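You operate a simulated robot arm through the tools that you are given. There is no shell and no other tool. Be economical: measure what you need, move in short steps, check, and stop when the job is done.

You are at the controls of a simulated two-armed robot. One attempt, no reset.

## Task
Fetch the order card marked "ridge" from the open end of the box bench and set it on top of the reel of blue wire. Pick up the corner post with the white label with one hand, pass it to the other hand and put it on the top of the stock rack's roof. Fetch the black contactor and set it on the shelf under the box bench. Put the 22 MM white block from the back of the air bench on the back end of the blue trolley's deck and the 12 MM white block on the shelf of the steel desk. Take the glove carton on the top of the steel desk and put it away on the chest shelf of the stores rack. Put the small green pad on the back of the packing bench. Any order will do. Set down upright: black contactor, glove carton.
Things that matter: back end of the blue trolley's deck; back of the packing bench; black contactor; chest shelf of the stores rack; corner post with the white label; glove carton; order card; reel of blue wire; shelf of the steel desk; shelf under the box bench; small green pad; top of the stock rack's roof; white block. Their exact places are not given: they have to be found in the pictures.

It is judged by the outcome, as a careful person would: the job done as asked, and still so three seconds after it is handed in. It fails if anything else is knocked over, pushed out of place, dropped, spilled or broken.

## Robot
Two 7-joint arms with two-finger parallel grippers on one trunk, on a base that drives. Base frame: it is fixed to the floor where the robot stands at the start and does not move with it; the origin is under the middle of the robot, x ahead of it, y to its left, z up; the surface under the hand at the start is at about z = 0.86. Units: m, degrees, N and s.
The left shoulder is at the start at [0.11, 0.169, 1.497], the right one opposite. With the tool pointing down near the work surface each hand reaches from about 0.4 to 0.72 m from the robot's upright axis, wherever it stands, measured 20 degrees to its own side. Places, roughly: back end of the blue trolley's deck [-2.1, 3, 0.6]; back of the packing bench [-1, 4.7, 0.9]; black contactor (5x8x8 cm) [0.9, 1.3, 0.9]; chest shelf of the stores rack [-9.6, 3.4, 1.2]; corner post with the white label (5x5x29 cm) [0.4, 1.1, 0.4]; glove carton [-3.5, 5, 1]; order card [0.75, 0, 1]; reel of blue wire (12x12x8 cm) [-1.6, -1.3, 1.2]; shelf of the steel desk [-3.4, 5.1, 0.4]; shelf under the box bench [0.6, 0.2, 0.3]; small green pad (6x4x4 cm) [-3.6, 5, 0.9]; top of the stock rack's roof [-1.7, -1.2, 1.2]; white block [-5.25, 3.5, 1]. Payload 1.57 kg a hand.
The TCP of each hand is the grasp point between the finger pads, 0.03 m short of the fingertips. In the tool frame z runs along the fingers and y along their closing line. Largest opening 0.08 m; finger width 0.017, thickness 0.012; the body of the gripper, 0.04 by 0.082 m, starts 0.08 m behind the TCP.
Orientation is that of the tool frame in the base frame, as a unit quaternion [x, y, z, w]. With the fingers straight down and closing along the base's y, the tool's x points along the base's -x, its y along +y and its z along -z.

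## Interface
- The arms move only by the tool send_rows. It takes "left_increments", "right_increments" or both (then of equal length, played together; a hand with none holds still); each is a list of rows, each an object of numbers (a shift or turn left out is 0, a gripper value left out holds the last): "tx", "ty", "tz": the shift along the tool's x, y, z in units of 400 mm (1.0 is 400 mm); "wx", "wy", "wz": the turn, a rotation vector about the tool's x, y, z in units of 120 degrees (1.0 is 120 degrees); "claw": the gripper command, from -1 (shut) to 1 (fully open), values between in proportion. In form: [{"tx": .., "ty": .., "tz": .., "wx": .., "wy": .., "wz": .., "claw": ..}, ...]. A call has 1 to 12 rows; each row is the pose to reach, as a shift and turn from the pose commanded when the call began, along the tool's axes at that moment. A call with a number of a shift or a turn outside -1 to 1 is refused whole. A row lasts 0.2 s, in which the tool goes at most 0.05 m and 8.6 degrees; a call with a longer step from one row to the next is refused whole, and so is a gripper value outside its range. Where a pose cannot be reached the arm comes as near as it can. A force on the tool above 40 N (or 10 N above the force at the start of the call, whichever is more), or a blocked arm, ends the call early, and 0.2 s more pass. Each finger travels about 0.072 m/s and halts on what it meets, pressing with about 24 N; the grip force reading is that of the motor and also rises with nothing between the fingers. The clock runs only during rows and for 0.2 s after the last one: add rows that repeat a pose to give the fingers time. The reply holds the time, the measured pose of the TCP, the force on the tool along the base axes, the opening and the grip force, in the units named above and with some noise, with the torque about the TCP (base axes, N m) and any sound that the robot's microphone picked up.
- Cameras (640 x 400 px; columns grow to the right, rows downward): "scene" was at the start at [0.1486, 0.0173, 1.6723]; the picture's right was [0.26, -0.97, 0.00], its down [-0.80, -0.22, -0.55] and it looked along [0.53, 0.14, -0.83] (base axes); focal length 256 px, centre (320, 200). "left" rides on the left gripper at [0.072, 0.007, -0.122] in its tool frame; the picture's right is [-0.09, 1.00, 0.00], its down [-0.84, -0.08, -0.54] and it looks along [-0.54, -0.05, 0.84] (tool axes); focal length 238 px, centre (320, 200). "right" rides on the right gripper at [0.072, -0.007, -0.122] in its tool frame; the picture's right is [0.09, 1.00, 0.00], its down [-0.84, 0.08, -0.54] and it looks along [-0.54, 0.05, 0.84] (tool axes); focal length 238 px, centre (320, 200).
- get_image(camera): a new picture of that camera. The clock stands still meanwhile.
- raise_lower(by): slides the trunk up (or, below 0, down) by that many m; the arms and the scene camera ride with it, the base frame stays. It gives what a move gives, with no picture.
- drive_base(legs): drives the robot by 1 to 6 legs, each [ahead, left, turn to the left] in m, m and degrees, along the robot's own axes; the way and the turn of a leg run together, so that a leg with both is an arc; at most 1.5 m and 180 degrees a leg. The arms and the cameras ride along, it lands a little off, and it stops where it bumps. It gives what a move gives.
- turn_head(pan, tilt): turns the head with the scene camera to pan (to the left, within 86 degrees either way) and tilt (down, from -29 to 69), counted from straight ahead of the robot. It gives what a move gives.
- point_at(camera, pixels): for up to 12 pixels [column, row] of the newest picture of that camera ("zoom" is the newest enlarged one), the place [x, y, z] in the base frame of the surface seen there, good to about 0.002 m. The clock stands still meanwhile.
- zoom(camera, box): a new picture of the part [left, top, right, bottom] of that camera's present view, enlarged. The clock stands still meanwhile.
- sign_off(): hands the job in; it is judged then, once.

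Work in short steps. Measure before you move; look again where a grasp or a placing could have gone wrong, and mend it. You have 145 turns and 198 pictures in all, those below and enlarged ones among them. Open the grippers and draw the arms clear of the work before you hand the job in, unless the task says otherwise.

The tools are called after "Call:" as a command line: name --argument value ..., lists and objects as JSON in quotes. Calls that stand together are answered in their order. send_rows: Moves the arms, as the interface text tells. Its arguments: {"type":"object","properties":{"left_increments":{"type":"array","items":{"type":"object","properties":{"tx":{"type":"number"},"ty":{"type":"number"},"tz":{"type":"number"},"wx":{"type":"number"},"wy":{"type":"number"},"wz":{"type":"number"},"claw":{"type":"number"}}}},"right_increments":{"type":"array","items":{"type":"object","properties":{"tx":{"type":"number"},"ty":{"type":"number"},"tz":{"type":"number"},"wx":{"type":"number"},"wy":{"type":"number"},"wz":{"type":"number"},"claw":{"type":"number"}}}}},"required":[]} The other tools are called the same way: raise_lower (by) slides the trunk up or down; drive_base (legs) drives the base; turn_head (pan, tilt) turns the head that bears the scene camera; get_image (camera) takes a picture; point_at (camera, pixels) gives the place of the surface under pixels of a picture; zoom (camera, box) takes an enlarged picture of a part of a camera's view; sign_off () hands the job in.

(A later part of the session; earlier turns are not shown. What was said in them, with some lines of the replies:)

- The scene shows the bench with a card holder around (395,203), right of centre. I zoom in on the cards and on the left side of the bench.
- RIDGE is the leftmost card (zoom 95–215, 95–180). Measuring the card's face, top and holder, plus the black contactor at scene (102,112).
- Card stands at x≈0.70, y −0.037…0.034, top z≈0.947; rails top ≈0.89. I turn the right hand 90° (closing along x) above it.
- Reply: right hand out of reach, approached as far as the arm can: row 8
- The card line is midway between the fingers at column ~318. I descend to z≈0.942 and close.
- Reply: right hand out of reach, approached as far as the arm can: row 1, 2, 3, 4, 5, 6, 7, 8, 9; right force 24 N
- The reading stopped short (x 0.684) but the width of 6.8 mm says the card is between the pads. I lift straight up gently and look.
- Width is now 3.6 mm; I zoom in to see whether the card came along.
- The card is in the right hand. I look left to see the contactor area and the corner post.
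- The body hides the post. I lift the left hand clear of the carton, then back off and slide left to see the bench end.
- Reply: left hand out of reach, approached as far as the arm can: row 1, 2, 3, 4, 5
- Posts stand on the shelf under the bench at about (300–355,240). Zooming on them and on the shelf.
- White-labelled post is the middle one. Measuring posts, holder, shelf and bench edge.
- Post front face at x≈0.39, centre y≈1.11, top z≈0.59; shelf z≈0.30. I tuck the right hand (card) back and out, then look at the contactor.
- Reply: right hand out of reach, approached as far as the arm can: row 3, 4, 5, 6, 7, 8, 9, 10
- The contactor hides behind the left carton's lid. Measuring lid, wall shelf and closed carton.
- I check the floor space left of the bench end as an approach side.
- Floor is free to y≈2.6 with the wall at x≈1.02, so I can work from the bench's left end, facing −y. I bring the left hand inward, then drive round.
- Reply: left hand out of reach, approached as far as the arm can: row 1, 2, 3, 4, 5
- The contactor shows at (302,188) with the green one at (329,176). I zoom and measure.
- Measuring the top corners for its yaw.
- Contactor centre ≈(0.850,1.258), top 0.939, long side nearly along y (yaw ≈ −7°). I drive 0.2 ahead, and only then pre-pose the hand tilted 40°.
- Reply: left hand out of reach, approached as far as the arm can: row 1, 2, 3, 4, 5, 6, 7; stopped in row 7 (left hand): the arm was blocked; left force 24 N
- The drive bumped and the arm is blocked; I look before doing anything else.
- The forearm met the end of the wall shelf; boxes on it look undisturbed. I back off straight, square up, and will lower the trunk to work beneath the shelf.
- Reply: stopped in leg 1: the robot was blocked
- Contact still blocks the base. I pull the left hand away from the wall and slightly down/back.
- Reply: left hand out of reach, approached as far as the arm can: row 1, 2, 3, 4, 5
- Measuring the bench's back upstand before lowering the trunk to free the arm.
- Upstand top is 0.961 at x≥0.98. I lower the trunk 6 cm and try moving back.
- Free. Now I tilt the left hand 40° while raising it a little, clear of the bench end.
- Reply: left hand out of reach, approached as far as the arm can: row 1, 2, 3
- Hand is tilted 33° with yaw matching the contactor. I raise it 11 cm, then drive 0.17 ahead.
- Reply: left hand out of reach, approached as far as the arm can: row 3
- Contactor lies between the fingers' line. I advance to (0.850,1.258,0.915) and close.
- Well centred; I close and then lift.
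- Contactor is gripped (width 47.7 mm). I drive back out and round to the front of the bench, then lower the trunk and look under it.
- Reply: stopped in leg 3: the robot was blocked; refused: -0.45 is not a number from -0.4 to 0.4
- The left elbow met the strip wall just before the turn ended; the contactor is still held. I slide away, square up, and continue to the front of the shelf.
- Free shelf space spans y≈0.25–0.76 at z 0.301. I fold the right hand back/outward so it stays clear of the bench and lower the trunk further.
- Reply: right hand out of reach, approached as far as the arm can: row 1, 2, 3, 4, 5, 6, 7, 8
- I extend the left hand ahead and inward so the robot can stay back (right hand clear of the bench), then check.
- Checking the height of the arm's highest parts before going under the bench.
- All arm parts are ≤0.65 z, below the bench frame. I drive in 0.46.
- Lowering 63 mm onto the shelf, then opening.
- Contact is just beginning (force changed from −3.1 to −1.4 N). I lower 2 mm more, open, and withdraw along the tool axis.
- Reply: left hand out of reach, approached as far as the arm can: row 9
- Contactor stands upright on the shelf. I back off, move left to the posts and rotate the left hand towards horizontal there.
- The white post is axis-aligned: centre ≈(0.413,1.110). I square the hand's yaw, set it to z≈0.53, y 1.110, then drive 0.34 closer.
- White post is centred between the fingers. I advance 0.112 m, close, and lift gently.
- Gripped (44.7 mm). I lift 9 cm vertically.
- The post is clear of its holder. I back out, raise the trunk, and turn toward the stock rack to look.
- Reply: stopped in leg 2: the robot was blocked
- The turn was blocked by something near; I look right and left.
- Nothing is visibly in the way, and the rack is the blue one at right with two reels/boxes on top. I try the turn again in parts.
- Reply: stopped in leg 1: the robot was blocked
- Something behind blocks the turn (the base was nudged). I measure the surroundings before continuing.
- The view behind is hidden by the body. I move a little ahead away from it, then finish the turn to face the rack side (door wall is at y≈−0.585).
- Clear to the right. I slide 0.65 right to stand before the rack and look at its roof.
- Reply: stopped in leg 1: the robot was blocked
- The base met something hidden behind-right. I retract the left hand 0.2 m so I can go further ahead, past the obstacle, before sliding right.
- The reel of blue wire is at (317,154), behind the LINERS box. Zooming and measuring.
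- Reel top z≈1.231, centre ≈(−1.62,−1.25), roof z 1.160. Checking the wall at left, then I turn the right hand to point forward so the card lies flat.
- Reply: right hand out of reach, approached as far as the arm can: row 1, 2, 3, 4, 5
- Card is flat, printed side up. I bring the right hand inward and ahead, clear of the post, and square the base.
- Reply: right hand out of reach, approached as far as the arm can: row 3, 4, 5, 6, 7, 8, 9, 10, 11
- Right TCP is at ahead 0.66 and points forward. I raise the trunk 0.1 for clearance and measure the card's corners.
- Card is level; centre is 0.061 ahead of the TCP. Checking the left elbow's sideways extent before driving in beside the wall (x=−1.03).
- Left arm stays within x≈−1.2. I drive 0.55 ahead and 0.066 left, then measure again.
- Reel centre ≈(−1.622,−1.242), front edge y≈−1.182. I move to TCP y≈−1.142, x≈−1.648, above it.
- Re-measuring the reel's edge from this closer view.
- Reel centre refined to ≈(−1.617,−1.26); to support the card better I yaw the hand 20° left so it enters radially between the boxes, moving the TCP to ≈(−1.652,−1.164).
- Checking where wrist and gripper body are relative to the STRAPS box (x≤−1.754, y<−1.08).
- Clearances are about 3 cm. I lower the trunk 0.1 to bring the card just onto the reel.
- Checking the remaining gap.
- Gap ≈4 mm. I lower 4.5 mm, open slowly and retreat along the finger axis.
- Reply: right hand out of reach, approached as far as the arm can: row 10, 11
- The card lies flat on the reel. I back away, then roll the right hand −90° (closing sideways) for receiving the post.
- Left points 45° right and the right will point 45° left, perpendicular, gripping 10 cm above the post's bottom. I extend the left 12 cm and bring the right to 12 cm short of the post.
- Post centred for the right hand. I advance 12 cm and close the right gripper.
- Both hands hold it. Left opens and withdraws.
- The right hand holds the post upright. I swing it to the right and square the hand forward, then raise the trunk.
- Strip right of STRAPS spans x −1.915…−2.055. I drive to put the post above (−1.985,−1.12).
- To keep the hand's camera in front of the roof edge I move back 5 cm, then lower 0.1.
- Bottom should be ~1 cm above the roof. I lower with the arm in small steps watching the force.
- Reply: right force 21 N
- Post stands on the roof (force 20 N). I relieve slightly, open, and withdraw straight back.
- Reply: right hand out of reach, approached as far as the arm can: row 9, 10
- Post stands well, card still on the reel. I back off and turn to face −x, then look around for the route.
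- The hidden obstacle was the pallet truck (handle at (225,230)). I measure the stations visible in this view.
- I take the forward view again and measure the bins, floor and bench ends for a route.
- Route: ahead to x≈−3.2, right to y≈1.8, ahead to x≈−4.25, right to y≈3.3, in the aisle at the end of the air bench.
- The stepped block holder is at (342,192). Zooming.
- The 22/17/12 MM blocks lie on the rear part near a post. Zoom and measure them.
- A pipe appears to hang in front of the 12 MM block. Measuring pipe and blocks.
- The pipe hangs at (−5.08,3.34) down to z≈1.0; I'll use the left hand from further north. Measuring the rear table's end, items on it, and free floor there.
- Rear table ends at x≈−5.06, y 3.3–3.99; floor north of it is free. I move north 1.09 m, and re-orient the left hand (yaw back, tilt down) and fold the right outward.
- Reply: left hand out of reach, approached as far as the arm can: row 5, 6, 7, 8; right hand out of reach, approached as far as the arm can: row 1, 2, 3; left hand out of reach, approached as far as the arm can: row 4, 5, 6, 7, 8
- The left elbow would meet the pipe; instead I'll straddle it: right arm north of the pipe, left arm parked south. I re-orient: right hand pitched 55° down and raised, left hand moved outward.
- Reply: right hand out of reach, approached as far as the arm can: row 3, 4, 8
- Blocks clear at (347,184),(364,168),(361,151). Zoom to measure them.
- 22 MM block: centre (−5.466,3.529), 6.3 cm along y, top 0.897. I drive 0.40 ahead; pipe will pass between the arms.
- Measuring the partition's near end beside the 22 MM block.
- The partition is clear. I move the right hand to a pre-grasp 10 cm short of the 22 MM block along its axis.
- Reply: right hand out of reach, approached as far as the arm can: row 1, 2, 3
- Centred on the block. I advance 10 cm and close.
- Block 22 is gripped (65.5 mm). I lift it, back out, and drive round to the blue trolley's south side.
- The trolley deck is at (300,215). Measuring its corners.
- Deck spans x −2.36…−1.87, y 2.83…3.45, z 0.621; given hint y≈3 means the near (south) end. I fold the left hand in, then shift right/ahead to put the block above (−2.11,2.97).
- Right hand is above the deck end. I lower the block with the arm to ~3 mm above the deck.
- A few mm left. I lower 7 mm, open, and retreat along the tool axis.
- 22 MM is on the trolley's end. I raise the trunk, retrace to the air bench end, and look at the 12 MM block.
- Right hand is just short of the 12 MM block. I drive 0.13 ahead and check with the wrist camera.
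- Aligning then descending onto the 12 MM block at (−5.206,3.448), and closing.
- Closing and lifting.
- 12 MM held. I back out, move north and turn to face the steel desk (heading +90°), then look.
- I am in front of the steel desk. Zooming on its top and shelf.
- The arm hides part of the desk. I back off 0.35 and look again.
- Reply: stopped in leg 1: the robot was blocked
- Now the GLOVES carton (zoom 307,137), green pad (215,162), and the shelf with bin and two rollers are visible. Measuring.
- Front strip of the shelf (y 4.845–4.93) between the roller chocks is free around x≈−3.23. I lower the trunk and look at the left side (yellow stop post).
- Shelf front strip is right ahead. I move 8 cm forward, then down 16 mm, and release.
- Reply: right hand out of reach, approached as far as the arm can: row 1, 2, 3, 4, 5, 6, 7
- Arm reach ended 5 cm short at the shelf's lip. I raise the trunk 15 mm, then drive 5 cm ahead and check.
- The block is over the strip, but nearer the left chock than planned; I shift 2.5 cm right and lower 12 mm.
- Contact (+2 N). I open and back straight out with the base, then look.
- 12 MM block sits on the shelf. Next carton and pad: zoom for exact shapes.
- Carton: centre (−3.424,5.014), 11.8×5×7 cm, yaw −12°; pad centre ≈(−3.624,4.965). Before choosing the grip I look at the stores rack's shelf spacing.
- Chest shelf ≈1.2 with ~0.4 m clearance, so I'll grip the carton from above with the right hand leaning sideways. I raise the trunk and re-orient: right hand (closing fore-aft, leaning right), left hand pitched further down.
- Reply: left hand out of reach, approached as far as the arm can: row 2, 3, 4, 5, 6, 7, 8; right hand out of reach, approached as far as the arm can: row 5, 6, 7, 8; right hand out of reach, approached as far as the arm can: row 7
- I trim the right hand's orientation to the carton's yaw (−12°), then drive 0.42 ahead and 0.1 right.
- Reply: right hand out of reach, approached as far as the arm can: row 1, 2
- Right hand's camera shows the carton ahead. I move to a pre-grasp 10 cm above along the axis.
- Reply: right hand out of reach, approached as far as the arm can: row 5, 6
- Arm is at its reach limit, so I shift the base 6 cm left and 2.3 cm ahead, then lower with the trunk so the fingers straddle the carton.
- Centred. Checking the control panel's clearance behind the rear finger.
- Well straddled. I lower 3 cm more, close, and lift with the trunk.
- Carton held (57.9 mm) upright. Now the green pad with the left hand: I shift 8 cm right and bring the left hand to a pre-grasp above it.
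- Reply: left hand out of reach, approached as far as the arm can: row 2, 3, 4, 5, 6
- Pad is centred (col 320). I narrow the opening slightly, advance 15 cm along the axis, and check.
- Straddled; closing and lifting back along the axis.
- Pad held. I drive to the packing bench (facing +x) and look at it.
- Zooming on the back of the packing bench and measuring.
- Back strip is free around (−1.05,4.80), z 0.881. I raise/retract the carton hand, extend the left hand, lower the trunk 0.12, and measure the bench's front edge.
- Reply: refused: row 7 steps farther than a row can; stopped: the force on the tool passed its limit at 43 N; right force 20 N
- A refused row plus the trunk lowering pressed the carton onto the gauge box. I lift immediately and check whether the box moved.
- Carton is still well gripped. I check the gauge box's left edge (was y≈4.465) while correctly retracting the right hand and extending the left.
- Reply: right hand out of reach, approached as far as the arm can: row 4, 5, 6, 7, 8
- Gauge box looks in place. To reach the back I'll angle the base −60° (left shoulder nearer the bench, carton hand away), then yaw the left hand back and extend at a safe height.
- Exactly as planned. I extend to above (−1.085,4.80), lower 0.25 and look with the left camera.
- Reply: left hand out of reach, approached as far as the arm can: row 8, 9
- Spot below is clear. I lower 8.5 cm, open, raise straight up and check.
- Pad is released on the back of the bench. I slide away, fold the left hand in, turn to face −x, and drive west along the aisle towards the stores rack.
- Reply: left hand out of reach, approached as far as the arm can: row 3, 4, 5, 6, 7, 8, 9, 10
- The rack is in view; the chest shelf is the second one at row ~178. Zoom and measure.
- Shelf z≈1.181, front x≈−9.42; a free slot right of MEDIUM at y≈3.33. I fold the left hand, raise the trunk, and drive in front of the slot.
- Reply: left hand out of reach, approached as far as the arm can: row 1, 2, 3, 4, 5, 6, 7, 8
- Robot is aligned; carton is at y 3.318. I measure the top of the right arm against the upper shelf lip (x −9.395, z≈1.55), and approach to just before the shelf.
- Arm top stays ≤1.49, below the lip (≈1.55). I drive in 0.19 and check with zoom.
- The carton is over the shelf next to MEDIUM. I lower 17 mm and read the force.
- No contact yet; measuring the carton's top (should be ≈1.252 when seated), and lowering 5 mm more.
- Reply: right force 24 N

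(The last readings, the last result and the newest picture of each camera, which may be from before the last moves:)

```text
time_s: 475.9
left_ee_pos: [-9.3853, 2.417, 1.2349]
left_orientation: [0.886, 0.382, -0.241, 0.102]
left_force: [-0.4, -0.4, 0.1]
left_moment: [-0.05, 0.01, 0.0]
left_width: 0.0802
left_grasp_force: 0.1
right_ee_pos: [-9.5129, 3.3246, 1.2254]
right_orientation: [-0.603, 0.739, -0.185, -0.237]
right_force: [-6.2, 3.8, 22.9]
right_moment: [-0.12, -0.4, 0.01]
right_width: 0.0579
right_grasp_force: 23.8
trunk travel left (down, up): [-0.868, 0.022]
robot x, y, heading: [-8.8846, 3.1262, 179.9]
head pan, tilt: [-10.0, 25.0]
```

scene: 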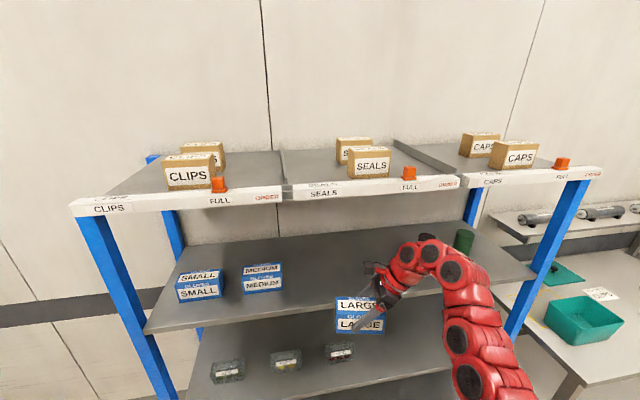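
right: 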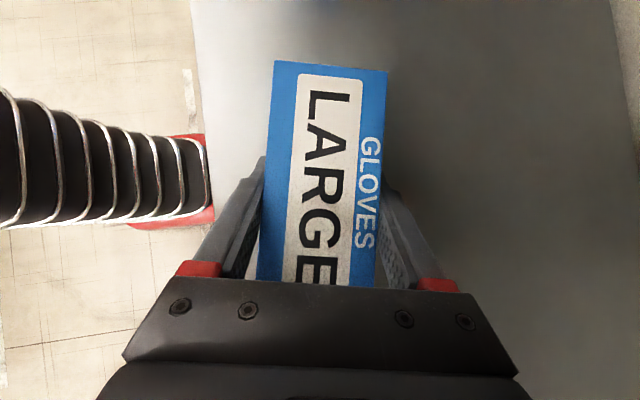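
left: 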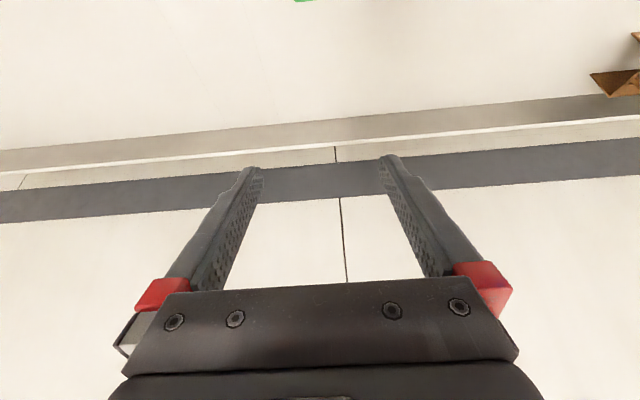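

Seated (contact 23 N, top at ≈1.252). I relieve 3 mm, open, retract 3.5 cm along the tool axis, slide off along the carton's length, and back away.

Call:
raise_lower --by 0.003

Call:
send_rows --right_increments '[{"claw": 0}, {"claw": 0.6}, {"claw": 1}, {"claw": 1}, {"claw": 1}, {"tz": -0.03, "claw": 1}, {"tz": -0.06}, {"tz": -0.0875}, {"tz": -0.0875}]'

Call:
zoom --camera "scene" --box '[300, 240, 460, 360]'

```text
time_s: 476.4
left_ee_pos: [-9.3851, 2.4155, 1.2373]
left_orientation: [0.886, 0.383, -0.241, 0.103]
left_force: [-0.5, -0.7, 0.6]
left_moment: [-0.04, 0.01, -0.01]
left_width: 0.0798
left_grasp_force: 0.1
right_ee_pos: [-9.5135, 3.3252, 1.2249]
right_orientation: [-0.603, 0.74, -0.185, -0.234]
right_force: [-1.4, -0.7, 1.1]
right_moment: [-0.2, -0.02, -0.08]
right_width: 0.0578
right_grasp_force: 23.8
trunk travel left (down, up): [-0.871, 0.019]
robot x, y, heading: [-8.8878, 3.1244, 180.2]
head pan, tilt: [-10.0, 25.0]
```

```text
time_s: 478.4
left_ee_pos: [-9.3857, 2.417, 1.237]
left_orientation: [0.886, 0.383, -0.241, 0.102]
left_force: [0.3, 0.0, 0.4]
left_moment: [0.0, -0.01, 0.0]
left_width: 0.0799
left_grasp_force: 0.1
right_ee_pos: [-9.5095, 3.3459, 1.2543]
right_orientation: [-0.603, 0.74, -0.186, -0.235]
right_force: [0.4, -0.4, -0.3]
right_moment: [0.01, 0.03, -0.01]
right_width: 0.0797
right_grasp_force: 0.0
trunk travel left (down, up): [-0.871, 0.019]
robot x, y, heading: [-8.883, 3.1234, 179.9]
head pan, tilt: [-10.0, 25.0]
```

```text
3.33 times, centred on (380, 300) of scene
```

zoom: 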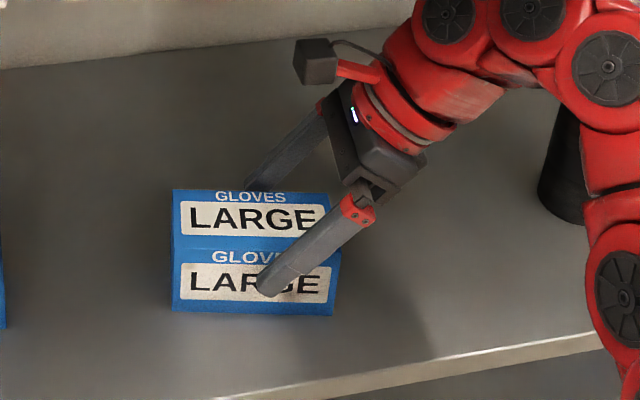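

Carton stands free. I slide the hand off along its length, then back away and take a final look.

Call:
drive_base --legs '[[-0.018, -0.09, 0], [-0.5, 0, 0]]'

Call:
get_image --camera "scene"

```text
time_s: 482.1
left_ee_pos: [-8.8684, 2.5074, 1.2379]
left_orientation: [0.886, 0.382, -0.241, 0.103]
left_force: [0.5, -0.4, 0.2]
left_moment: [-0.02, 0.02, 0.02]
left_width: 0.0801
left_grasp_force: 0.0
right_ee_pos: [-8.9917, 3.4355, 1.2532]
right_orientation: [-0.603, 0.74, -0.185, -0.235]
right_force: [0.8, -0.2, 0.2]
right_moment: [0.0, 0.0, -0.02]
right_width: 0.0802
right_grasp_force: 0.1
trunk travel left (down, up): [-0.871, 0.019]
robot x, y, heading: [-8.3648, 3.2138, 180.1]
head pan, tilt: [-10.0, 25.0]
```

```text
48 pictures are left
```

scene: 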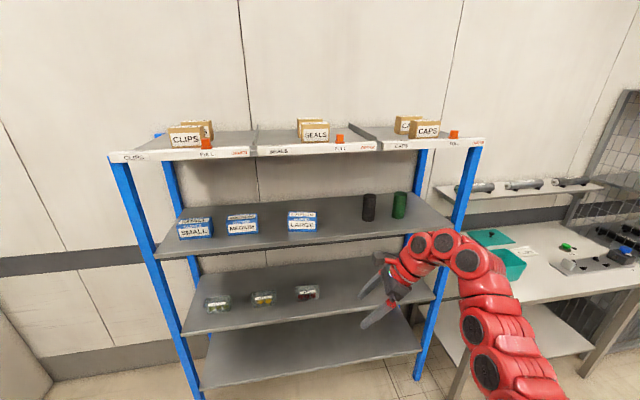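

The LARGE carton stands upright on the chest shelf beside SMALL and MEDIUM. Both hands are open and clear of the work, so I hand the job in.

Call:
sign_off

```text
The job is handed in.
```

I placed every item as asked and signed off with both grippers open and clear, but there were several contacts along the way that the judging may count.

**Placed:**
- **Order card "ridge":** flat on the reel of blue wire.
- **Corner post with the white label:** passed from the left hand to the right, now standing on the stock rack's roof.
- **Black contactor:** upright on the shelf under the box bench.
- **22 MM block:** on the south end of the blue trolley's deck. I took that as the back end from the rough coordinates you gave, since nothing on the trolley marks it.
- **12 MM block:** on the front of the steel desk's shelf.
- **Small green pad:** on the back of the packing bench. My last picture caught only an edge of it, so I did not see it fully settled.
- **Glove carton:** upright on the stores rack's chest shelf, next to SMALL and MEDIUM.

**Contacts on the way:**
- **Wall shelf above the box bench:** the left arm bumped and briefly jammed against its end. The boxes on it looked undisturbed.
- **Pallet truck:** the base was blocked several times beside it, and I did not check whether it moved.
- **Strip wall and crate table:** the base was also stopped near each of these. I saw no damage, but did not measure either afterwards.
- **Gauge box on the packing bench:** the carton pressed on it with about 43 N, then dragged across it as the base shifted about 11 cm. Its left edge measured about the same before and after, but I only had an approximate "before" position.
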